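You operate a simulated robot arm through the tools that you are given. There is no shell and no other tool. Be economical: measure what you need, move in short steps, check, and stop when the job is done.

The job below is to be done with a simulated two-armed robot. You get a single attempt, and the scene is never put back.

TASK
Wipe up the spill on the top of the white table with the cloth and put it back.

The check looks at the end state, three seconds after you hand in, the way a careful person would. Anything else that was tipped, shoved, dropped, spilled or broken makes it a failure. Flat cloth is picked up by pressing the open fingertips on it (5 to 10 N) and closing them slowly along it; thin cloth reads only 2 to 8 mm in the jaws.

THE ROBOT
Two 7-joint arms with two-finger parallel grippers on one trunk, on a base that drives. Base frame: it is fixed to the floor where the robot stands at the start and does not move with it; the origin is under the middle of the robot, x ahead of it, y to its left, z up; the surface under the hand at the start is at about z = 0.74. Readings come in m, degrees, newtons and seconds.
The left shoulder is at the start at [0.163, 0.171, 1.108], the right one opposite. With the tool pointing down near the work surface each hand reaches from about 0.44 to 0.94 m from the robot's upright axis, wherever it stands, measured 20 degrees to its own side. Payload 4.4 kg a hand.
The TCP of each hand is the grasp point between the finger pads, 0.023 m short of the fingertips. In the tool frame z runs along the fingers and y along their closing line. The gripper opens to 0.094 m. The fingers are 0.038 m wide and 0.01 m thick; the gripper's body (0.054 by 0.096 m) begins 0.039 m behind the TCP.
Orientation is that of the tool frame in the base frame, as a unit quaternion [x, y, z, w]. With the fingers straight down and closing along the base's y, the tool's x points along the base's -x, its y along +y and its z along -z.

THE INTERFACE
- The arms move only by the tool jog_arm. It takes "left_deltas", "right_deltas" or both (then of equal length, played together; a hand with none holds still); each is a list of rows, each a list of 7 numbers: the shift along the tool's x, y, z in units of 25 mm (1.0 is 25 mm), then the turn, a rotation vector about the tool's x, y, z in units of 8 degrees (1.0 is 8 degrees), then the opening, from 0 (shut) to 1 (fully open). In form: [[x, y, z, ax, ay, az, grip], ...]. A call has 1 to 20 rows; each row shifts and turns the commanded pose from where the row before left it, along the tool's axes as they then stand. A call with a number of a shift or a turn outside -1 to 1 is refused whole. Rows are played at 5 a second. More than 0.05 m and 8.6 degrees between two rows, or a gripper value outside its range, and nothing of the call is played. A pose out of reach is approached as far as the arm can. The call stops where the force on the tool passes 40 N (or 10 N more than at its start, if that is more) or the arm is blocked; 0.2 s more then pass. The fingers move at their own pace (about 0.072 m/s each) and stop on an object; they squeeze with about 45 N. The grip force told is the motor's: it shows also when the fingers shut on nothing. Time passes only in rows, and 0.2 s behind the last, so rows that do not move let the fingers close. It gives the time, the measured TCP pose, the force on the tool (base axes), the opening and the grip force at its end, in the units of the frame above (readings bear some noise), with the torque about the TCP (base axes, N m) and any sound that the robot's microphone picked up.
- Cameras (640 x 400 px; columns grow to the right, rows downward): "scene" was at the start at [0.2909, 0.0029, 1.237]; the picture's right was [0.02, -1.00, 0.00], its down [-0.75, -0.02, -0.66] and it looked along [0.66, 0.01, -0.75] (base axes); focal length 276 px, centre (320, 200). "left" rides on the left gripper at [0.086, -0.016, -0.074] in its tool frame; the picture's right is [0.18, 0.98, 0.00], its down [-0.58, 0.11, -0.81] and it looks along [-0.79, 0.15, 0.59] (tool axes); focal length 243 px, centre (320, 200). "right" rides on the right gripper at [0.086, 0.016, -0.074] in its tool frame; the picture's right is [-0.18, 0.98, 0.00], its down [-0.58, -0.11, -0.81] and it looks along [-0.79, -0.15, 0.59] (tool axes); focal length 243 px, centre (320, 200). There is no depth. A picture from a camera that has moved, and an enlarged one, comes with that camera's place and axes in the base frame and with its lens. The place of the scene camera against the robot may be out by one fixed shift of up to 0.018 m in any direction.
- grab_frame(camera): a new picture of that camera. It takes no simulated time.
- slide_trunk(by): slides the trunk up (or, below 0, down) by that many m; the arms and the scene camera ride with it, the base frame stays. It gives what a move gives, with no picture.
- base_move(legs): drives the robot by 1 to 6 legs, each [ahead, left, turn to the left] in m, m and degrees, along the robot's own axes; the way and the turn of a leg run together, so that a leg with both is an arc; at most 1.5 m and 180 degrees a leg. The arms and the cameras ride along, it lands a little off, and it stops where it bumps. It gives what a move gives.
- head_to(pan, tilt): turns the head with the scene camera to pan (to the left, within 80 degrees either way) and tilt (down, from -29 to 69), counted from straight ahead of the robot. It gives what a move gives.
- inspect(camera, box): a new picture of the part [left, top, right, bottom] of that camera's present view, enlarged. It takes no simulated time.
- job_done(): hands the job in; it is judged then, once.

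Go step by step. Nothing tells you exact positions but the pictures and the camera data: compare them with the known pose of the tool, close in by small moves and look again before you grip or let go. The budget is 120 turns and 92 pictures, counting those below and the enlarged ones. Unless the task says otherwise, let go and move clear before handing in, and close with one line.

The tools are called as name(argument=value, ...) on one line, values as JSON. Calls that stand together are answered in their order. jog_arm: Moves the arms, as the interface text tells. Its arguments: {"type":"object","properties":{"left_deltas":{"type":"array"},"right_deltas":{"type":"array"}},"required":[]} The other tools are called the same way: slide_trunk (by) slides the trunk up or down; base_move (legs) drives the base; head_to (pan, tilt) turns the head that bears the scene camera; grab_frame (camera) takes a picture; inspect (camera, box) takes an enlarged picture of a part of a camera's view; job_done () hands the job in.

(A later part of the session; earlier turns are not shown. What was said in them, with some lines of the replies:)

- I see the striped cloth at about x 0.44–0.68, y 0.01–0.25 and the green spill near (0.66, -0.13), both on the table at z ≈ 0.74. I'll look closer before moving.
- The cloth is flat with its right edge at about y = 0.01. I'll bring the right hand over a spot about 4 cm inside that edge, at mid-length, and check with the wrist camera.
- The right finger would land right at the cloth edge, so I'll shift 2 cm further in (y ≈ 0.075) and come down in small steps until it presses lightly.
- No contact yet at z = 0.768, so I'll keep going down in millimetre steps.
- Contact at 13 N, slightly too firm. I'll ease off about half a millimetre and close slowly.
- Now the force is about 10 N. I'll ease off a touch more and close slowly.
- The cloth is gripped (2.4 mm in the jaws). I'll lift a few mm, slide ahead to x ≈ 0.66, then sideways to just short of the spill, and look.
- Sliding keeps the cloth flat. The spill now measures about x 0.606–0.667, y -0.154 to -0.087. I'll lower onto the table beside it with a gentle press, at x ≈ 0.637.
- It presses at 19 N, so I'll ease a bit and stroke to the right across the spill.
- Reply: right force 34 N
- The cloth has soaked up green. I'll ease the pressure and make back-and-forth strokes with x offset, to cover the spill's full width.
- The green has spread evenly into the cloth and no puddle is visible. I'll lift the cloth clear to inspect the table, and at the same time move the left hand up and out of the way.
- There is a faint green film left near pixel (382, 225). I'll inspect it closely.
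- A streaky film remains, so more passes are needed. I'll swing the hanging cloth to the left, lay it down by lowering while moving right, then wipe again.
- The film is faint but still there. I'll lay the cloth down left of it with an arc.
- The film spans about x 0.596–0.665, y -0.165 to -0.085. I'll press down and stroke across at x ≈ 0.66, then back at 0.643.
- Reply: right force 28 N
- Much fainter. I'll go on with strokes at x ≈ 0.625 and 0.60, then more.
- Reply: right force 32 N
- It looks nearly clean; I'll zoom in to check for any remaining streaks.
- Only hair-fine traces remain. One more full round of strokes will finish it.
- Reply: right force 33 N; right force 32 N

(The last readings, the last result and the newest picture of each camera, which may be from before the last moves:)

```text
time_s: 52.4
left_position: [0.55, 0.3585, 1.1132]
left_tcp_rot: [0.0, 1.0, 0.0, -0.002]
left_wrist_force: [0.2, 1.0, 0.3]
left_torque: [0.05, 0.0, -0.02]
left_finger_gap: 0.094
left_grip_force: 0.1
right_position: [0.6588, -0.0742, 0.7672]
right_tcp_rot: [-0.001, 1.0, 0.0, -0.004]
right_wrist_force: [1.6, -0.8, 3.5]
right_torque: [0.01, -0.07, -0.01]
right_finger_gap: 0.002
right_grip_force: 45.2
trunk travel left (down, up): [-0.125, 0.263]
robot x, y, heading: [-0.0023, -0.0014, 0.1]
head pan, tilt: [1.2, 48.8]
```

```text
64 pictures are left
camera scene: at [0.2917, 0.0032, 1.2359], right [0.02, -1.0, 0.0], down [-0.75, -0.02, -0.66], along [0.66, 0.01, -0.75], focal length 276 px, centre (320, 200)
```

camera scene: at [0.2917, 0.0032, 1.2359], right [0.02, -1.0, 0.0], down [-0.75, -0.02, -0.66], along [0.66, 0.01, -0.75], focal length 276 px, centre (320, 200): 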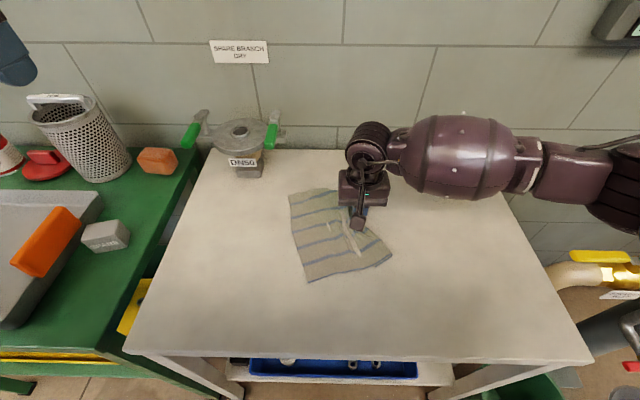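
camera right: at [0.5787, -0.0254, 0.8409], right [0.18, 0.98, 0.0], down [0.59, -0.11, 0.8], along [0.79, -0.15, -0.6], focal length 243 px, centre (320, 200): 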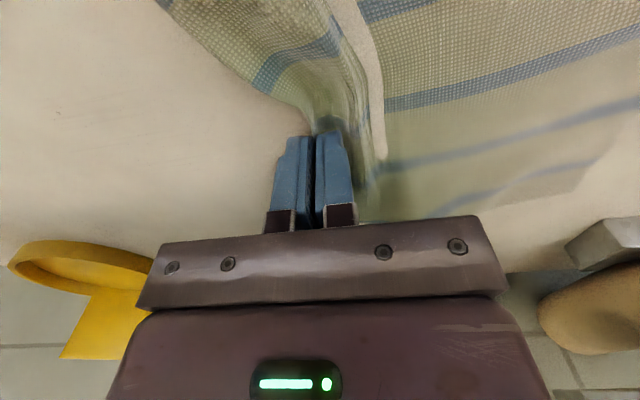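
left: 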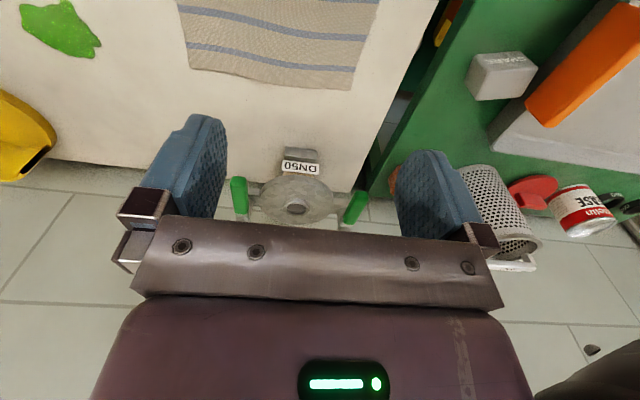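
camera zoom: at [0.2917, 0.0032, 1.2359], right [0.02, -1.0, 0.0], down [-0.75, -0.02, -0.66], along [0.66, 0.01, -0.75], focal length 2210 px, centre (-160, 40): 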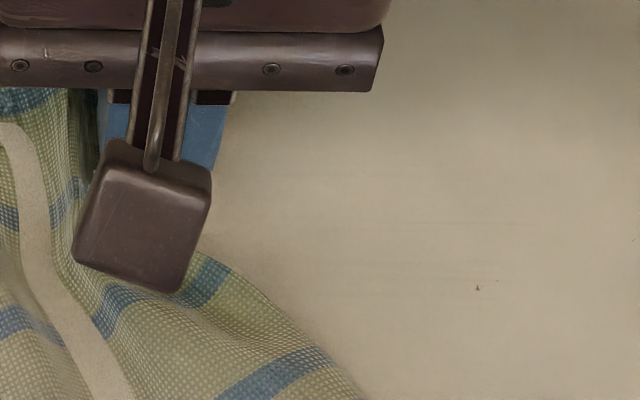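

Practically clean; a last round with offset lines will clear the remaining hairlines.

jog_arm(right_deltas=[[0, 1, 0, 0, 0, 0, 0], [0.2, 0.4, 0.3, 0, 0, 0, 0], [0, -0.8, 0, 0, 0, 0, 0], [0, -0.8, 0, 0, 0, 0, 0], [0, -0.8, 0, 0, 0, 0, 0], [0, -0.8, 0, 0, 0, 0, 0], [0, -0.8, 0, 0, 0, 0, 0], [0, -0.8, 0, 0, 0, 0, 0], [0, -0.8, 0, 0, 0, 0, 0], [0, -0.8, 0, 0, 0, 0, 0], [0.5, 0, 0, 0, 0, 0, 0], [0, 0.8, 0, 0, 0, 0, 0], [0, 0.8, 0, 0, 0, 0, 0], [0, 0.8, 0, 0, 0, 0, 0], [0, 0.8, 0, 0, 0, 0, 0], [0, 0.8, 0, 0, 0, 0, 0], [0, 0.8, 0, 0, 0, 0, 0], [0, 0.8, 0, 0, 0, 0, 0], [0, 0.8, 0, 0, 0, 0, 0], [0.5, 0, 0, 0, 0, 0, 0]])

jog_arm(right_deltas=[[0, -0.8, 0, 0, 0, 0, 0], [0, -0.8, 0, 0, 0, 0, 0], [0, -0.8, 0, 0, 0, 0, 0], [0, -0.8, 0, 0, 0, 0, 0], [0, -0.8, 0, 0, 0, 0, 0], [0, -0.8, 0, 0, 0, 0, 0], [0, -0.8, 0, 0, 0, 0, 0], [0, -0.8, 0, 0, 0, 0, 0], [0.7, 0, 0, 0, 0, 0, 0], [0, 0.8, 0, 0, 0, 0, 0], [0, 0.8, 0, 0, 0, 0, 0], [0, 0.8, 0, 0, 0, 0, 0], [0, 0.8, 0, 0, 0, 0, 0], [0, 0.8, 0, 0, 0, 0, 0], [0, 0.8, 0, 0, 0, 0, 0], [0, 0.8, 0, 0, 0, 0, 0], [0, 0.8, 0, 0, 0, 0, 0], [0, 0, -0.6, 0, 0, 0, 0], [0, 0, -0.6, 0, 0, 0, 0], [0, 0, 0, 0, 0, 0, 0]])

inspect(camera="right", box=[0, 0, 300, 190])

```text
time_s: 56.6
left_position: [0.5467, 0.3575, 1.1159]
left_tcp_rot: [0.001, 1.0, 0.0, 0.002]
left_wrist_force: [-0.7, -0.3, 0.4]
left_torque: [0.0, 0.01, -0.01]
left_finger_gap: 0.0942
left_grip_force: 0.0
right_position: [0.6317, -0.0371, 0.7665]
right_tcp_rot: [-0.001, 1.0, 0.001, 0.002]
right_wrist_force: [9.5, 2.1, 28.0]
right_torque: [0.09, -0.43, -0.03]
right_finger_gap: 0.0021
right_grip_force: 45.2
trunk travel left (down, up): [-0.125, 0.263]
robot x, y, heading: [0.0023, -0.0009, -0.0]
head pan, tilt: [1.2, 48.8]
```

```text
time_s: 60.8
left_position: [0.5502, 0.3574, 1.1132]
left_tcp_rot: [0.0, 1.0, 0.0, 0.0]
left_wrist_force: [-0.5, -0.3, -0.3]
left_torque: [0.02, -0.03, 0.0]
left_finger_gap: 0.094
left_grip_force: 0.0
right_position: [0.6152, -0.039, 0.7929]
right_tcp_rot: [0.0, 1.0, 0.001, -0.001]
right_wrist_force: [0.1, 0.1, -0.7]
right_torque: [-0.04, 0.01, 0.0]
right_finger_gap: 0.0022
right_grip_force: 44.3
trunk travel left (down, up): [-0.125, 0.263]
robot x, y, heading: [-0.0033, 0.0033, -0.3]
head pan, tilt: [1.2, 48.8]
```

```text
2.11 times, centred on (150, 95) of right
camera zoom: at [0.5283, -0.0236, 0.8672], right [0.18, 0.98, 0.0], down [0.58, -0.11, 0.81], along [0.79, -0.15, -0.59], focal length 511 px, centre (678, 421)
```

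zoom: 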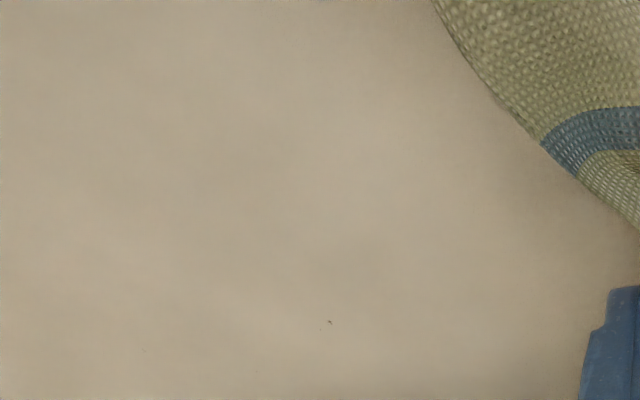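

The table is clean. Now I'll lift the cloth and swing it over its original place, ready to lay it down.

jog_arm(right_deltas=[[0, 0, -1, 0, 0, 0, 0], [0, 0, -1, 0, 0, 0, 0], [0, 0, -1, 0, 0, 0, 0], [0, 0, -1, 0, 0, 0, 0], [0, 0, -1, 0, 0, 0, 0], [0, 0, -1, 0, 0, 0, 0], [0, 0, -1, 0, 0, 0, 0], [0.4, 0.9, 0, 0, 0, 0, 0], [0.4, 0.9, 0, 0, 0, 0, 0], [0.4, 0.9, 0, 0, 0, 0, 0], [0.4, 0.9, 0, 0, 0, 0, 0], [0.4, 0.9, 0, 0, 0, 0, 0], [0.2, 0.9, 0, 0, 0, 0, 0], [0, 0.9, 0, 0, 0, 0, 0], [0, 0.9, 0, 0, 0, 0, 0], [0, 0.9, 0, 0, 0, 0, 0], [0, 0.9, 0, 0, 0, 0, 0], [0, 0.9, 0, 0, 0, 0, 0], [0, 0.9, 0, 0, 0, 0, 0], [0, 0.5, 0, 0, 0, 0, 0]])

grab_frame(camera="scene")

inspect(camera="scene", box=[320, 180, 440, 255])

```text
time_s: 65.0
left_position: [0.55, 0.3582, 1.1138]
left_tcp_rot: [0.0, 1.0, 0.0, 0.0]
left_wrist_force: [0.1, 0.4, 0.1]
left_torque: [0.01, -0.02, 0.0]
left_finger_gap: 0.0941
left_grip_force: 0.0
right_position: [0.5594, 0.2435, 0.9684]
right_tcp_rot: [0.0, 1.0, 0.0, 0.0]
right_wrist_force: [-0.7, -0.2, -0.7]
right_torque: [-0.04, 0.0, -0.01]
right_finger_gap: 0.0024
right_grip_force: 44.9
trunk travel left (down, up): [-0.125, 0.263]
robot x, y, heading: [0.0038, -0.0042, 0.0]
head pan, tilt: [1.2, 48.8]
```

```text
62 pictures are left
camera scene: at [0.2909, 0.003, 1.237], right [0.02, -1.0, 0.0], down [-0.75, -0.02, -0.66], along [0.66, 0.01, -0.75], focal length 276 px, centre (320, 200)
```

scene: 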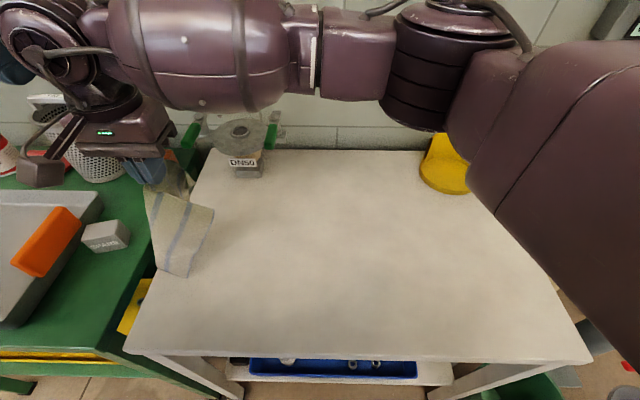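

```text
5.33 times, centred on (380, 218) of scene
camera zoom: at [0.2909, 0.003, 1.237], right [0.02, -1.0, 0.0], down [-0.75, -0.02, -0.66], along [0.66, 0.01, -0.75], focal length 1473 px, centre (0, 107)
```

zoom: 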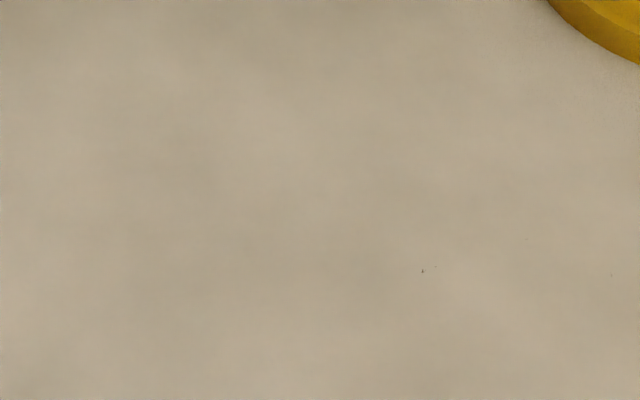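

The table is fully clean. Now I'll lay the cloth: lower while moving right to finish near the original pinch point (0.56, 0.075).

jog_arm(right_deltas=[[0, -0.2, 0.5, 0, 0, 0, 0], [0, -0.2, 0.5, 0, 0, 0, 0], [0, -0.2, 0.5, 0, 0, 0, 0], [0, -0.3, 0.5, 0, 0, 0, 0], [0, -0.3, 0.5, 0, 0, 0, 0], [0, -0.3, 0.5, 0, 0, 0, 0], [0, -0.3, 0.5, 0, 0, 0, 0], [0, -0.4, 0.5, 0, 0, 0, 0], [0, -0.4, 0.5, 0, 0, 0, 0], [0, -0.4, 0.5, 0, 0, 0, 0], [0, -0.4, 0.5, 0, 0, 0, 0], [0, -0.4, 0.5, 0, 0, 0, 0], [0, -0.5, 0.4, 0, 0, 0, 0], [0, -0.5, 0.4, 0, 0, 0, 0], [0, -0.5, 0.4, 0, 0, 0, 0], [0, -0.5, 0.4, 0, 0, 0, 0], [0, -0.5, 0.2, 0, 0, 0, 0], [0, -0.4, 0, 0, 0, 0, 0], [0, 0, 0, 0, 0, 0, 0]])

grab_frame(camera="scene")

grab_frame(camera="right")

grab_frame(camera="left")

```text
time_s: 69.0
left_position: [0.5498, 0.3573, 1.1141]
left_tcp_rot: [0.0, 1.0, 0.0, 0.001]
left_wrist_force: [0.1, 1.0, 0.5]
left_torque: [-0.01, 0.01, 0.02]
left_finger_gap: 0.0937
left_grip_force: 0.0
right_position: [0.5598, 0.0746, 0.7744]
right_tcp_rot: [-0.001, 1.0, -0.001, 0.001]
right_wrist_force: [0.1, 0.5, -0.7]
right_torque: [-0.02, 0.0, -0.02]
right_finger_gap: 0.0023
right_grip_force: 45.1
trunk travel left (down, up): [-0.125, 0.263]
robot x, y, heading: [-0.0005, 0.0023, -0.2]
head pan, tilt: [1.2, 48.8]
```

```text
60 pictures are left
camera scene: at [0.2909, 0.0029, 1.237], right [0.02, -1.0, 0.0], down [-0.75, -0.02, -0.66], along [0.66, 0.01, -0.75], focal length 276 px, centre (320, 200)
```

scene: 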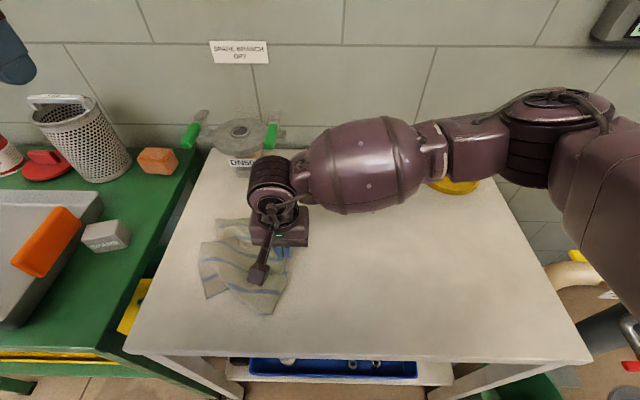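

```text
59 pictures are left
camera right: at [0.4733, 0.0915, 0.8477], right [0.18, 0.98, 0.0], down [0.58, -0.11, 0.81], along [0.79, -0.15, -0.59], focal length 243 px, centre (320, 200)
```

right: 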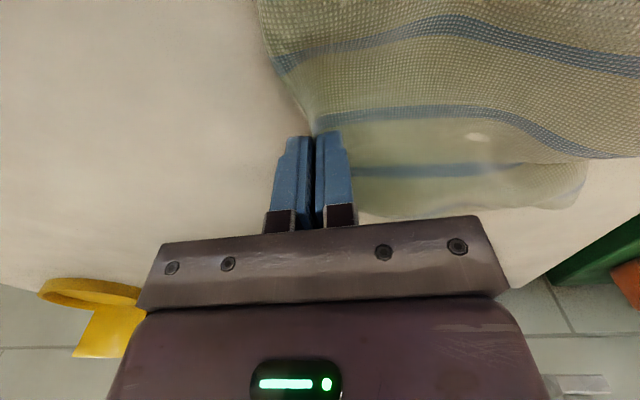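

```text
58 pictures are left
camera left: at [0.4622, 0.3419, 1.191], right [-0.18, 0.98, 0.0], down [0.58, 0.11, 0.81], along [0.79, 0.15, -0.59], focal length 243 px, centre (320, 200)
```

left: 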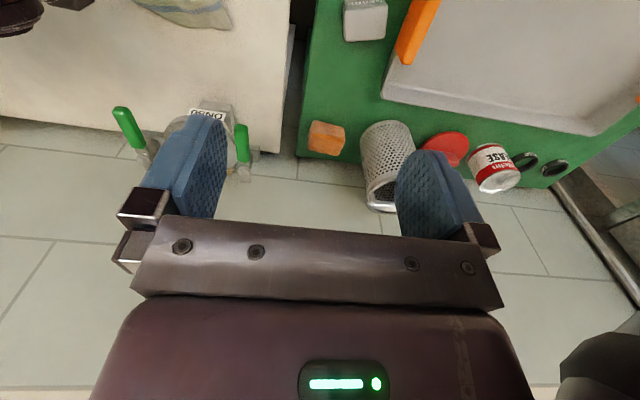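

The cloth is back over its original area, somewhat rumpled. I'll set it down, release and lift clear to see how it lies.

jog_arm(right_deltas=[[0, 0, 0.3, 0, 0, 0, 0], [0, 0, 0, 0, 0, 0, 0.1], [0, 0, 0, 0, 0, 0, 0.25], [0, 0, 0, 0, 0, 0, 0.4], [0, 0, -0.3, 0, 0, 0, 0.4], [0, 0, -0.8, 0, 0, 0, 0.4], [0, 0, -0.8, 0, 0, 0, 0.4], [0, -0.8, -0.8, 0, 0, 0, 0.4], [0, -1, -0.8, 0, 0, 0, 0.4], [0, -1, -0.8, 0, 0, 0, 0.4], [0, -1, 0, 0, 0, 0, 0.4], [0, -1, 0, 0, 0, 0, 0.4], [0, -1, 0, 0, 0, 0, 0.4], [0, -1, 0, 0, 0, 0, 0.4], [0, -1, 0, 0, 0, 0, 0.4], [0, -1, 0, 0, 0, 0, 0.4]])

grab_frame(camera="scene")

inspect(camera="scene", box=[160, 190, 340, 340])

```text
time_s: 72.4
left_position: [0.5494, 0.3566, 1.1152]
left_tcp_rot: [0.001, 1.0, 0.0, 0.0]
left_wrist_force: [-0.4, -0.3, 0.4]
left_torque: [0.03, -0.01, 0.0]
left_finger_gap: 0.094
left_grip_force: 0.0
right_position: [0.5597, -0.146, 0.8741]
right_tcp_rot: [-0.001, 1.0, 0.0, 0.001]
right_wrist_force: [-0.7, -0.6, -0.1]
right_torque: [0.0, 0.01, 0.05]
right_finger_gap: 0.0377
right_grip_force: 0.1
trunk travel left (down, up): [-0.125, 0.263]
robot x, y, heading: [0.0005, 0.0019, -0.1]
head pan, tilt: [1.2, 48.8]
```

```text
57 pictures are left
camera scene: at [0.2907, 0.0024, 1.2371], right [0.02, -1.0, 0.0], down [-0.75, -0.02, -0.66], along [0.66, 0.01, -0.75], focal length 276 px, centre (320, 200)
```

scene: 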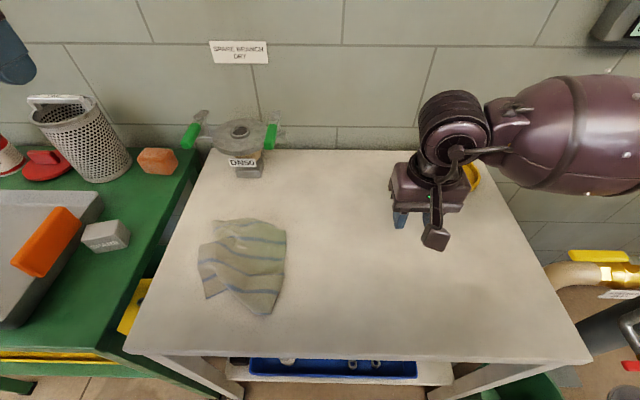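

```text
2.67 times, centred on (250, 265) of scene
camera zoom: at [0.2907, 0.0024, 1.2371], right [0.02, -1.0, 0.0], down [-0.75, -0.02, -0.66], along [0.66, 0.01, -0.75], focal length 737 px, centre (507, 27)
```

zoom: 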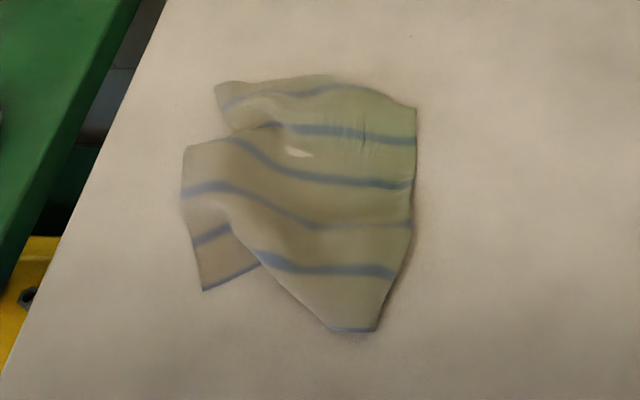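

The cloth is back on its spot but the right flap is tucked under and it's rumpled, its middle about 3 cm too far left. I'll tidy it: pinch near the far right corner and pull gently outward.

jog_arm(right_deltas=[[-0.2, 1, 0, 0, 0, 0, 0.4], [-0.2, 1, 0, 0, 0, 0, 0.4], [-0.2, 1, 0, 0, 0, 0, 0.4], [-0.2, 1, 0, 0, 0, 0, 0.4], [-0.2, 1, 0, 0, 0, 0, 0.5], [-0.2, 1, 0, 0, 0, 0, 0.5], [-0.2, 1, 0, 0, 0, 0, 0.5], [-0.2, 1, 0, 0, 0, 0, 0.5], [-0.2, 1, 0.7, 0, 0, 0, 0.5], [0, 1, 0.9, 0, 0, 0, 0.5], [0, 0.4, 0.9, 0, 0, 0, 0.5], [0, 0, 0.45, 0, 0, 0, 0.5], [0, 0, 0, 0, 0, 0, 0.5]])

grab_frame(camera="right")

```text
time_s: 75.2
left_position: [0.5489, 0.3587, 1.1146]
left_tcp_rot: [-0.001, 1.0, 0.0, 0.0]
left_wrist_force: [-0.3, 0.0, 1.1]
left_torque: [0.0, 0.01, 0.0]
left_finger_gap: 0.094
left_grip_force: 0.0
right_position: [0.605, 0.1155, 0.798]
right_tcp_rot: [0.0, 1.0, 0.0, 0.0]
right_wrist_force: [-0.9, 0.3, -0.4]
right_torque: [-0.02, 0.03, 0.01]
right_finger_gap: 0.0471
right_grip_force: 0.0
trunk travel left (down, up): [-0.125, 0.263]
robot x, y, heading: [0.002, -0.0014, -0.3]
head pan, tilt: [1.2, 48.8]
```

```text
55 pictures are left
camera right: at [0.5181, 0.1316, 0.8732], right [0.18, 0.98, 0.0], down [0.58, -0.11, 0.81], along [0.79, -0.15, -0.59], focal length 243 px, centre (320, 200)
```

right: 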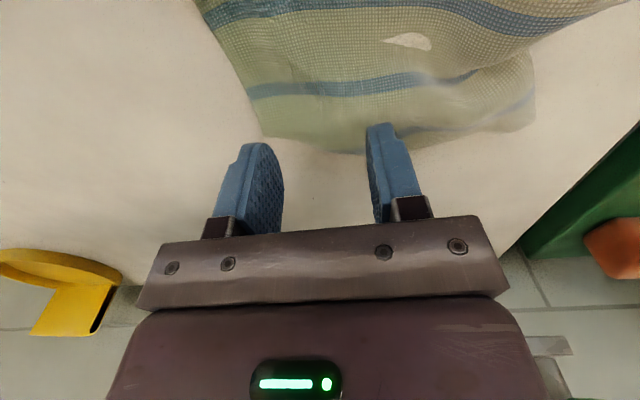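

The far right corner of the cloth is at about (0.616, 0.073). I'll shift back 2 cm and press down for a pinch.

jog_arm(right_deltas=[[0.72, -0.2, 0.3, 0, 0, 0, 0.5], [0, 0, 0.4, 0, 0, 0, 0.5], [0, 0, 0.3, 0, 0, 0, 0.5], [0, 0, 0.2, 0, 0, 0, 0.5], [0, 0, 0.08, 0, 0, 0, 0.5], [0, 0, 0, 0, 0, 0, 0.5]])

```text
time_s: 76.6
left_position: [0.5498, 0.3575, 1.1151]
left_tcp_rot: [0.0, 1.0, 0.0, 0.0]
left_wrist_force: [0.6, 0.6, 0.0]
left_torque: [0.02, -0.01, 0.0]
left_finger_gap: 0.0943
left_grip_force: 0.2
right_position: [0.5876, 0.1108, 0.7673]
right_tcp_rot: [0.0, 1.0, 0.001, 0.0]
right_wrist_force: [0.4, 0.2, 0.4]
right_torque: [0.04, -0.01, 0.01]
right_finger_gap: 0.0471
right_grip_force: 0.1
trunk travel left (down, up): [-0.125, 0.263]
robot x, y, heading: [-0.0018, 0.0024, -0.1]
head pan, tilt: [1.2, 48.8]
```

jog_arm(right_deltas=[[0, 0, 0.12, 0, 0, 0, 0.5], [0, 0, 0, 0, 0, 0, 0.5], [0, 0, 0, 0, 0, 0, 0.43], [0, 0, 0, 0, 0, 0, 0.36], [0, 0, 0, 0, 0, 0, 0.29], [0, 0, 0, 0, 0, 0, 0.22], [0, 0, 0, 0, 0, 0, 0.15], [0, 0, 0, 0, 0, 0, 0.08], [0, 0, 0, 0, 0, 0, 0], [0, 0, 0, 0, 0, 0, 0], [0, 0, -0.2, 0, 0, 0, 0], [0, 0, 0, 0, 0, 0, 0]])

grab_frame(camera="right")

```text
time_s: 79.2
left_position: [0.5487, 0.3582, 1.1137]
left_tcp_rot: [0.0, 1.0, 0.0, 0.001]
left_wrist_force: [0.6, -0.5, 0.1]
left_torque: [0.01, 0.0, -0.01]
left_finger_gap: 0.094
left_grip_force: 0.0
right_position: [0.5852, 0.1106, 0.77]
right_tcp_rot: [0.0, 1.0, 0.0, 0.0]
right_wrist_force: [0.1, -0.6, 1.4]
right_torque: [-0.03, -0.01, 0.02]
right_finger_gap: 0.008
right_grip_force: 45.4
trunk travel left (down, up): [-0.125, 0.263]
robot x, y, heading: [0.0004, 0.0006, -0.0]
head pan, tilt: [1.2, 48.8]
```

```text
54 pictures are left
camera right: at [0.4999, 0.1263, 0.8438], right [0.18, 0.98, 0.0], down [0.58, -0.11, 0.81], along [0.79, -0.15, -0.59], focal length 243 px, centre (320, 200)
```

right: 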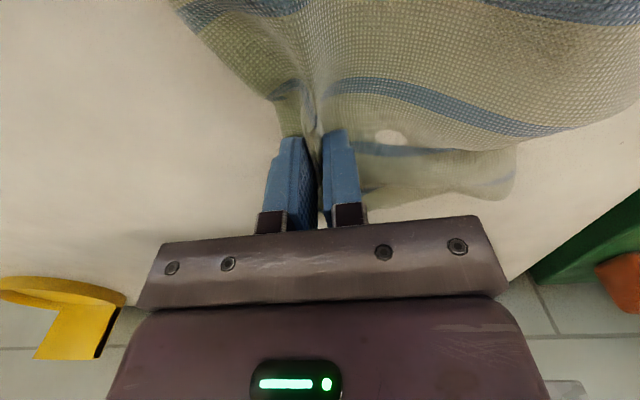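

It holds several layers. I'll drag toward the original far right corner: 3 cm ahead and 5.5 cm right.

jog_arm(right_deltas=[[-0.3, -0.5, 0, 0, 0, 0, 0], [-0.3, -0.5, 0, 0, 0, 0, 0], [-0.3, -0.4, 0, 0, 0, 0, 0], [-0.3, -0.4, 0, 0, 0, 0, 0], [0, -0.4, 0, 0, 0, 0, 0], [0, 0, 0.2, 0, 0, 0, 0], [0, 0, 0, 0, 0, 0, 0.1], [0, 0, 0, 0, 0, 0, 0.25], [0, 0, 0, 0, 0, 0, 0.4], [0, 0, -0.3, 0, 0, 0, 0.4], [0, 0, -0.8, 0, 0, 0, 0.4], [0, 0, -0.8, 0, 0, 0, 0.4], [0, -0.8, -0.8, 0, 0, 0, 0.4], [0, -1, -0.8, 0, 0, 0, 0.4], [0, -1, -0.8, 0, 0, 0, 0.4], [0, -1, 0, 0, 0, 0, 0.4], [0, -1, 0, 0, 0, 0, 0.4], [0, -1, 0, 0, 0, 0, 0.4], [0, -1, 0, 0, 0, 0, 0.4]])

grab_frame(camera="scene")

inspect(camera="scene", box=[150, 190, 350, 340])

```text
time_s: 83.2
left_position: [0.549, 0.3577, 1.1152]
left_tcp_rot: [0.0, 1.0, 0.0, 0.0]
left_wrist_force: [1.2, -0.2, 0.2]
left_torque: [0.03, -0.02, 0.01]
left_finger_gap: 0.094
left_grip_force: 0.1
right_position: [0.6169, -0.1151, 0.8729]
right_tcp_rot: [0.0, 1.0, 0.0, 0.001]
right_wrist_force: [-0.6, -0.5, -0.7]
right_torque: [-0.02, 0.0, 0.01]
right_finger_gap: 0.0377
right_grip_force: 0.1
trunk travel left (down, up): [-0.125, 0.263]
robot x, y, heading: [0.0016, 0.0009, 0.1]
head pan, tilt: [1.2, 48.8]
```

```text
53 pictures are left
camera scene: at [0.2908, 0.0024, 1.237], right [0.02, -1.0, 0.0], down [-0.75, -0.02, -0.66], along [0.66, 0.01, -0.75], focal length 276 px, centre (320, 200)
```

scene: 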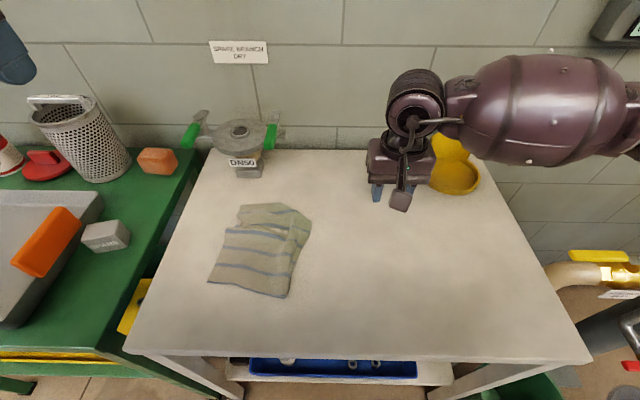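

```text
2.67 times, centred on (250, 265) of scene
camera zoom: at [0.2908, 0.0024, 1.237], right [0.02, -1.0, 0.0], down [-0.75, -0.02, -0.66], along [0.66, 0.01, -0.75], focal length 737 px, centre (507, 27)
```

zoom: 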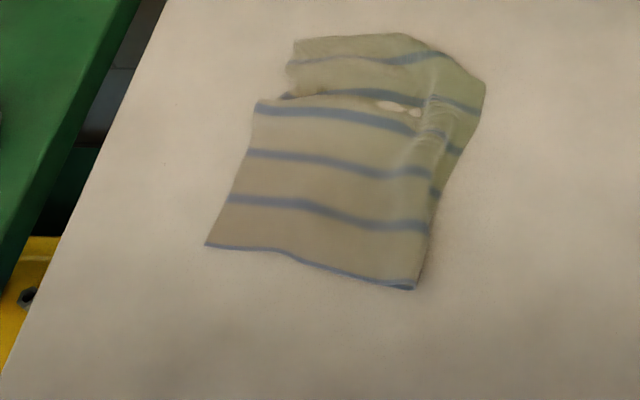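

That spread it well. Now the same at the near right corner, pulling it toward the robot and to the right.

jog_arm(right_deltas=[[0.55, 0.95, 0, 0, 0, 0, 0.5], [0.55, 0.95, 0, 0, 0, 0, 0.5], [0.55, 0.95, 0, 0, 0, 0, 0.5], [0.55, 0.95, 0, 0, 0, 0, 0.5], [0.55, 0.95, 0, 0, 0, 0, 0.5], [0.55, 0.95, 0, 0, 0, 0, 0.5], [0.55, 0.95, 0, 0, 0, 0, 0.5], [0.55, 0.95, 0, 0, 0, 0, 0.5], [0.5, 1, 0.9, 0, 0, 0, 0.5], [0, 0, 0.9, 0, 0, 0, 0.5], [0, 0, 0.9, 0, 0, 0, 0.5], [0, 0, 0.3, 0, 0, 0, 0.5], [0, 0, 0, 0, 0, 0, 0.5]])

grab_frame(camera="right")

inspect(camera="scene", box=[150, 190, 350, 340])

```text
time_s: 86.0
left_position: [0.5498, 0.358, 1.1143]
left_tcp_rot: [0.0, 1.0, 0.001, 0.0]
left_wrist_force: [0.2, 0.3, -0.5]
left_torque: [-0.03, -0.01, 0.02]
left_finger_gap: 0.0937
left_grip_force: 0.1
right_position: [0.493, 0.1015, 0.7972]
right_tcp_rot: [0.0, 1.0, -0.001, 0.0]
right_wrist_force: [0.0, -0.4, 0.0]
right_torque: [-0.01, 0.03, 0.02]
right_finger_gap: 0.0467
right_grip_force: 0.0
trunk travel left (down, up): [-0.125, 0.263]
robot x, y, heading: [-0.0024, 0.0021, 0.1]
head pan, tilt: [1.2, 48.8]
```

```text
51 pictures are left
camera right: at [0.407, 0.1177, 0.871], right [0.18, 0.98, 0.0], down [0.58, -0.11, 0.81], along [0.79, -0.15, -0.59], focal length 243 px, centre (320, 200)
```

right: 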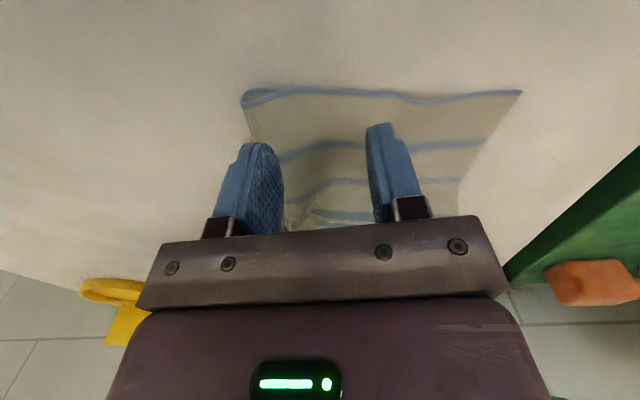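

```text
2.67 times, centred on (250, 265) of scene
camera zoom: at [0.2909, 0.0029, 1.237], right [0.02, -1.0, 0.0], down [-0.75, -0.02, -0.66], along [0.66, 0.01, -0.75], focal length 737 px, centre (507, 27)
```

zoom: 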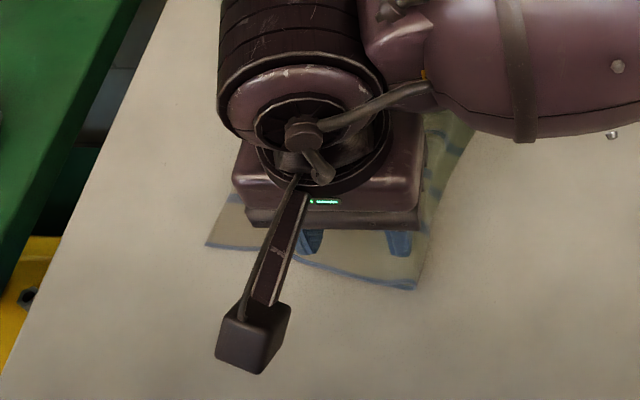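

The corner is at about (0.474, 0.061), so the fingers are placed well. Pressing, pinching and dragging 4 cm back and 5 cm right.

jog_arm(right_deltas=[[0, 0, 0.6, 0, 0, 0, 0.5], [0, 0, 0.4, 0, 0, 0, 0.5], [0, 0, 0.2, 0, 0, 0, 0.5], [0, 0, 0.12, 0, 0, 0, 0.5], [0, 0, 0, 0, 0, 0, 0.5], [0, 0, 0, 0, 0, 0, 0.43], [0, 0, 0, 0, 0, 0, 0.36], [0, 0, 0, 0, 0, 0, 0.29], [0, 0, 0, 0, 0, 0, 0.22], [0, 0, 0, 0, 0, 0, 0.15], [0, 0, 0, 0, 0, 0, 0.08], [0, 0, 0, 0, 0, 0, 0], [0, 0, 0, 0, 0, 0, 0], [0, 0, -0.2, 0, 0, 0, 0], [0, 0, 0, 0, 0, 0, 0]])

grab_frame(camera="right")

```text
time_s: 89.2
left_position: [0.5488, 0.3576, 1.1148]
left_tcp_rot: [0.0, 1.0, 0.0, 0.0]
left_wrist_force: [-0.3, 0.3, -0.6]
left_torque: [-0.02, 0.05, 0.0]
left_finger_gap: 0.0939
left_grip_force: 0.1
right_position: [0.4909, 0.1002, 0.769]
right_tcp_rot: [0.0, 1.0, 0.0, -0.001]
right_wrist_force: [0.6, -1.1, 0.2]
right_torque: [0.02, -0.05, -0.02]
right_finger_gap: 0.0034
right_grip_force: 44.7
trunk travel left (down, up): [-0.125, 0.263]
robot x, y, heading: [-0.0028, -0.0017, 0.0]
head pan, tilt: [1.2, 48.8]
```

```text
49 pictures are left
camera right: at [0.4065, 0.117, 0.8425], right [0.18, 0.98, 0.0], down [0.58, -0.11, 0.81], along [0.79, -0.15, -0.59], focal length 243 px, centre (320, 200)
```

right: 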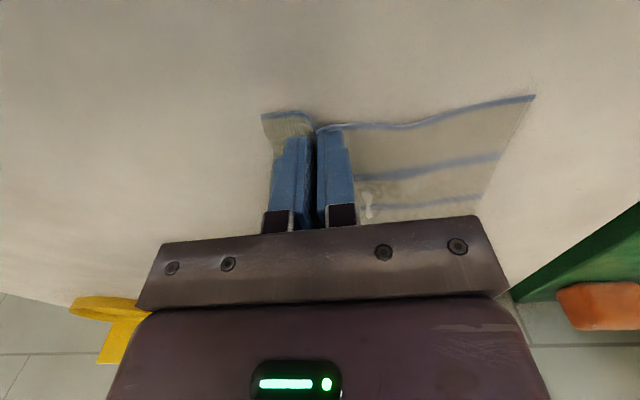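

jog_arm(right_deltas=[[0.3, -0.4, 0, 0, 0, 0, 0], [0.3, -0.4, 0, 0, 0, 0, 0], [0.3, -0.4, 0, 0, 0, 0, 0], [0.3, -0.4, 0, 0, 0, 0, 0], [0.2, -0.4, 0, 0, 0, 0, 0], [0, 0, 0.2, 0, 0, 0, 0], [0, 0, 0, 0, 0, 0, 0.1], [0, 0, 0, 0, 0, 0, 0.25], [0, 0, 0, 0, 0, 0, 0.4], [0, 0, -0.3, 0, 0, 0, 0.4], [0, 0, -0.8, 0, 0, 0, 0.4], [0, 0, -0.8, 0, 0, 0, 0.4], [0, -0.8, -0.8, 0, 0, 0, 0.4], [-0.5, -1, -0.8, 0, 0, 0, 0.4], [-0.5, -1, -0.8, 0, 0, 0, 0.4], [-0.5, -1, 0, 0, 0, 0, 0.4], [-0.5, -1, 0, 0, 0, 0, 0.4], [-0.5, -1, 0, 0, 0, 0, 0.4], [-0.5, -1, 0, 0, 0, 0, 0.4]])

grab_frame(camera="scene")

inspect(camera="scene", box=[150, 190, 350, 340])

```text
time_s: 93.2
left_position: [0.5507, 0.3567, 1.1161]
left_tcp_rot: [0.0, 1.0, 0.0, 0.0]
left_wrist_force: [-0.3, -0.1, 0.1]
left_torque: [-0.01, 0.0, -0.03]
left_finger_gap: 0.094
left_grip_force: 0.1
right_position: [0.5349, -0.1188, 0.8721]
right_tcp_rot: [0.0, 1.0, -0.001, 0.001]
right_wrist_force: [0.5, -0.4, 0.3]
right_torque: [0.0, -0.01, 0.01]
right_finger_gap: 0.0377
right_grip_force: 0.0
trunk travel left (down, up): [-0.125, 0.263]
robot x, y, heading: [-0.0011, 0.0, -0.1]
head pan, tilt: [1.2, 48.8]
```

```text
48 pictures are left
camera scene: at [0.2908, 0.0024, 1.237], right [0.02, -1.0, 0.0], down [-0.75, -0.02, -0.66], along [0.66, 0.01, -0.75], focal length 276 px, centre (320, 200)
```

scene: 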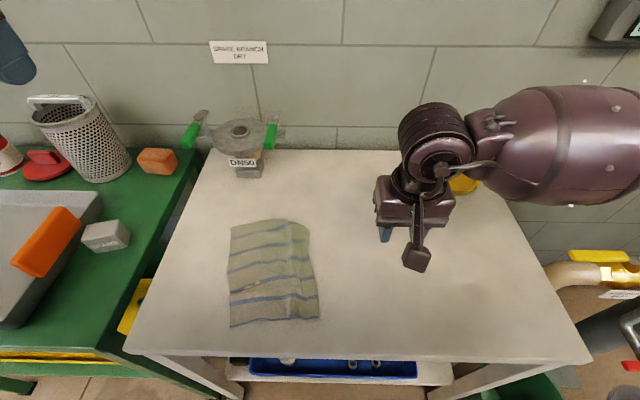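

```text
2.67 times, centred on (250, 265) of scene
camera zoom: at [0.2908, 0.0024, 1.237], right [0.02, -1.0, 0.0], down [-0.75, -0.02, -0.66], along [0.66, 0.01, -0.75], focal length 737 px, centre (507, 27)
```

zoom: 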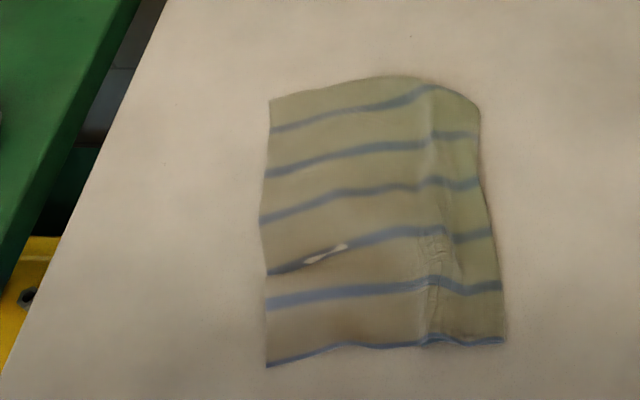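

The cloth is now nearly flat; it just sits about 3 cm too far right. I'll bring the left hand down to pinch near its left edge and pull it 3–4 cm left.

jog_arm(left_deltas=[[0, -0.9, 0.5, 0, 0, 0, 0.5], [0, -0.9, 0.5, 0, 0, 0, 0.5], [0, -0.9, 0.5, 0, 0, 0, 0.5], [0, -0.9, 0.5, 0, 0, 0, 0.5], [0, -0.9, 0.9, 0, 0, 0, 0.5], [0, -0.9, 0.9, 0, 0, 0, 0.5], [0, -0.9, 0.9, 0, 0, 0, 0.5], [0.4, -0.9, 0.9, 0, 0, 0, 0.5], [0, -0.9, 0.9, 0, 0, 0, 0.5], [0, 0, 0.9, 0, 0, 0, 0.5], [0, 0, 0.9, 0, 0, 0, 0.5], [0, 0, 0.9, 0, 0, 0, 0.5], [0, 0, 0.9, 0, 0, 0, 0.5], [0, 0, 0.9, 0, 0, 0, 0.5], [0, 0, 0.9, 0, 0, 0, 0.5], [0, 0, 0.7, 0, 0, 0, 0.5], [0, 0, 0, 0, 0, 0, 0.5]])

grab_frame(camera="left")

```text
time_s: 96.8
left_position: [0.5376, 0.1545, 0.7998]
left_tcp_rot: [-0.001, 1.0, 0.0, 0.0]
left_wrist_force: [0.2, 0.7, 0.4]
left_torque: [0.0, -0.03, -0.01]
left_finger_gap: 0.0472
left_grip_force: 0.1
right_position: [0.5341, -0.1179, 0.8731]
right_tcp_rot: [0.0, 1.0, 0.0, 0.0]
right_wrist_force: [0.5, 0.0, -0.8]
right_torque: [-0.01, -0.02, 0.02]
right_finger_gap: 0.0374
right_grip_force: 0.0
trunk travel left (down, up): [-0.125, 0.263]
robot x, y, heading: [0.0012, 0.0001, 0.3]
head pan, tilt: [1.2, 48.8]
```

```text
46 pictures are left
camera left: at [0.4514, 0.1391, 0.8756], right [-0.18, 0.98, 0.0], down [0.58, 0.11, 0.81], along [0.79, 0.15, -0.59], focal length 243 px, centre (320, 200)
```

left: 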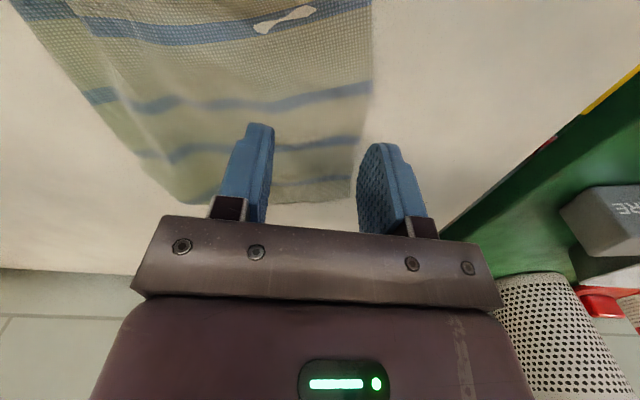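

The left edge is at y ≈ 0.184; I'll shift 2 cm to the right, press, pinch and pull 3.5 cm left.

jog_arm(left_deltas=[[0, -0.8, 0.3, 0, 0, 0, 0.5], [0, 0, 0.5, 0, 0, 0, 0.5], [0, 0, 0.4, 0, 0, 0, 0.5], [0, 0, 0.2, 0, 0, 0, 0.5], [0, 0, 0, 0, 0, 0, 0.5]])

```text
time_s: 98.0
left_position: [0.5382, 0.1352, 0.7647]
left_tcp_rot: [-0.001, 1.0, -0.001, 0.0]
left_wrist_force: [0.2, 0.6, 2.7]
left_torque: [0.1, -0.03, -0.01]
left_finger_gap: 0.0468
left_grip_force: 0.1
right_position: [0.5347, -0.1185, 0.8719]
right_tcp_rot: [0.0, 1.0, 0.0, 0.0]
right_wrist_force: [-0.6, -0.2, -0.1]
right_torque: [0.02, 0.01, -0.03]
right_finger_gap: 0.0379
right_grip_force: 0.1
trunk travel left (down, up): [-0.125, 0.263]
robot x, y, heading: [0.0022, -0.0006, 0.1]
head pan, tilt: [1.2, 48.8]
```

jog_arm(left_deltas=[[0, 0, 0.04, 0, 0, 0, 0.5], [0, 0, 0, 0, 0, 0, 0.43], [0, 0, 0, 0, 0, 0, 0.36], [0, 0, 0, 0, 0, 0, 0.29], [0, 0, 0, 0, 0, 0, 0.22], [0, 0, 0, 0, 0, 0, 0.15], [0, 0, 0, 0, 0, 0, 0.08], [0, 0, 0, 0, 0, 0, 0], [0, 0, 0, 0, 0, 0, 0], [0, 0, -0.2, 0, 0, 0, 0], [0, 0, 0, 0, 0, 0, 0]])

grab_frame(camera="left")

```text
time_s: 100.4
left_position: [0.538, 0.1347, 0.7673]
left_tcp_rot: [0.0, 1.0, -0.001, -0.001]
left_wrist_force: [-0.2, 0.0, 0.2]
left_torque: [-0.01, -0.03, 0.02]
left_finger_gap: 0.002
left_grip_force: 44.9
right_position: [0.5333, -0.1185, 0.8706]
right_tcp_rot: [0.0, 1.0, 0.0, -0.001]
right_wrist_force: [0.3, 0.8, 0.3]
right_torque: [-0.02, 0.01, 0.02]
right_finger_gap: 0.0374
right_grip_force: 0.0
trunk travel left (down, up): [-0.125, 0.263]
robot x, y, heading: [-0.0005, 0.0023, -0.1]
head pan, tilt: [1.2, 48.8]
```

```text
45 pictures are left
camera left: at [0.4513, 0.119, 0.844], right [-0.18, 0.98, 0.0], down [0.58, 0.11, 0.81], along [0.79, 0.15, -0.59], focal length 243 px, centre (320, 200)
```

left: 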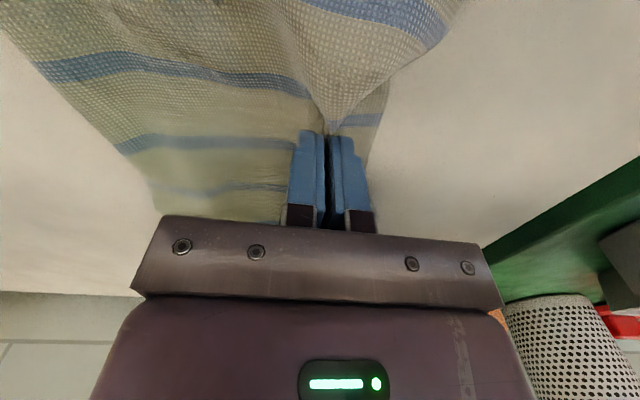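

Gripped. I'll pull 6 cm left (the pinch itself drew the edge in about 2 cm), release and lift clear.

jog_arm(left_deltas=[[0, 0.4, 0, 0, 0, 0, 0], [0, 0.4, 0, 0, 0, 0, 0], [0, 0.4, 0, 0, 0, 0, 0], [0, 0.4, 0, 0, 0, 0, 0], [0, 0.4, 0, 0, 0, 0, 0], [0, 0.4, 0, 0, 0, 0, 0], [0, 0, 0.15, 0, 0, 0, 0], [0, 0, 0, 0, 0, 0, 0.15], [0, 0, 0, 0, 0, 0, 0.3], [0, 0, 0, 0, 0, 0, 0.45], [0, 0, 0, 0, 0, 0, 0.5], [0, 0, -0.4, 0, 0, 0, 0.5], [0, 0, -0.9, 0, 0, 0, 0.5], [0, 0, -0.9, 0, 0, 0, 0.5], [0, 0, -0.9, 0, 0, 0, 0.5], [0, 0, -0.9, 0, 0, 0, 0.5], [0, 0, -0.9, 0, 0, 0, 0.5], [0, 0, -0.9, 0, 0, 0, 0.5], [0, 0, -0.9, 0, 0, 0, 0.5], [0, 0, -0.9, 0, 0, 0, 0.5]])

jog_arm(left_deltas=[[0, 0, -1, 0, 0, 0, 0.5], [0, 0, -1, 0, 0, 0, 0.5], [0, 0, -1, 0, 0, 0, 0.5], [0, 0, -1, 0, 0, 0, 0.5], [0, 1, -0.5, 0, 0, 0, 0.5], [0, 1, 0, 0, 0, 0, 0.5], [0, 1, 0, 0, 0, 0, 0.5], [0, 1, 0, 0, 0, 0, 0.5], [0, 1, 0, 0, 0, 0, 0.5], [0, 1, 0, 0, 0, 0, 0.5]])

grab_frame(camera="scene")

inspect(camera="scene", box=[150, 190, 350, 340])

```text
time_s: 104.6
left_position: [0.5385, 0.1949, 0.9565]
left_tcp_rot: [0.0, 1.0, 0.0, 0.0]
left_wrist_force: [0.6, 0.2, 0.1]
left_torque: [-0.01, 0.04, 0.0]
left_finger_gap: 0.0472
left_grip_force: 0.1
right_position: [0.5335, -0.1184, 0.8723]
right_tcp_rot: [0.0, 1.0, 0.0, 0.0]
right_wrist_force: [0.8, -0.1, 0.2]
right_torque: [0.0, 0.0, 0.0]
right_finger_gap: 0.0376
right_grip_force: 0.1
trunk travel left (down, up): [-0.125, 0.263]
robot x, y, heading: [0.003, 0.0008, -0.2]
head pan, tilt: [1.2, 48.8]
```

```text
time_s: 106.8
left_position: [0.5389, 0.3444, 1.067]
left_tcp_rot: [0.001, 1.0, 0.001, 0.0]
left_wrist_force: [-0.9, -0.1, -0.1]
left_torque: [0.04, -0.01, -0.05]
left_finger_gap: 0.0471
left_grip_force: 0.1
right_position: [0.5331, -0.119, 0.8723]
right_tcp_rot: [0.0, 1.0, 0.0, 0.001]
right_wrist_force: [-0.6, -0.7, -0.3]
right_torque: [-0.01, -0.03, -0.03]
right_finger_gap: 0.0375
right_grip_force: 0.2
trunk travel left (down, up): [-0.125, 0.263]
robot x, y, heading: [0.0004, -0.0028, -0.2]
head pan, tilt: [1.2, 48.8]
```

```text
44 pictures are left
camera scene: at [0.2904, 0.0031, 1.2372], right [0.02, -1.0, 0.0], down [-0.75, -0.02, -0.66], along [0.66, 0.01, -0.75], focal length 276 px, centre (320, 200)
```

scene: 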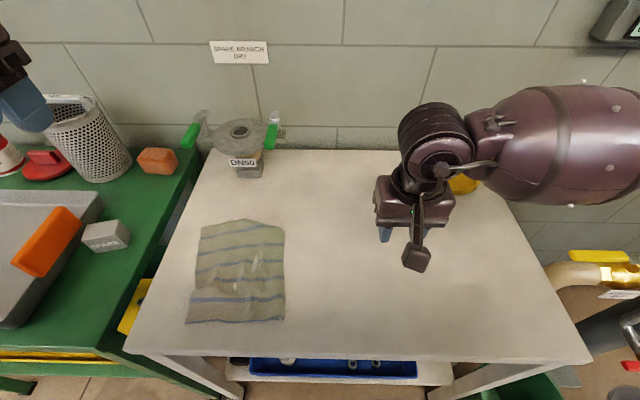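

```text
2.67 times, centred on (250, 265) of scene
camera zoom: at [0.2904, 0.0031, 1.2372], right [0.02, -1.0, 0.0], down [-0.75, -0.02, -0.66], along [0.66, 0.01, -0.75], focal length 737 px, centre (507, 27)
```

zoom: 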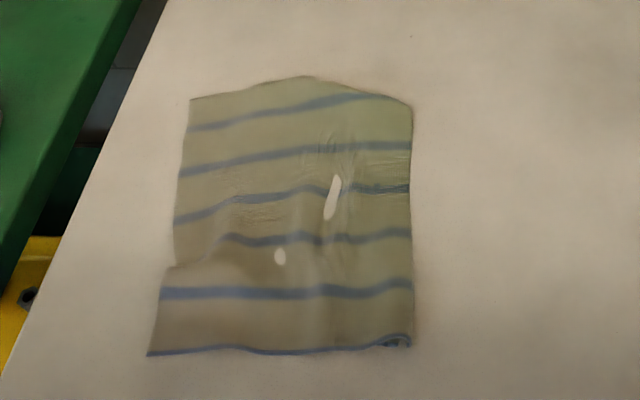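

The table is clean, the cloth lies flat on its original spot, both hands are empty and clear of it, and nothing else looks to have moved. I'm handing in.

job_done()

```text
The job is handed in.
```

I wiped up the spill and put the cloth back flat on its original spot, about 2 cm off with part of its right edge still folded under; both hands are empty and clear, and the job is handed in.
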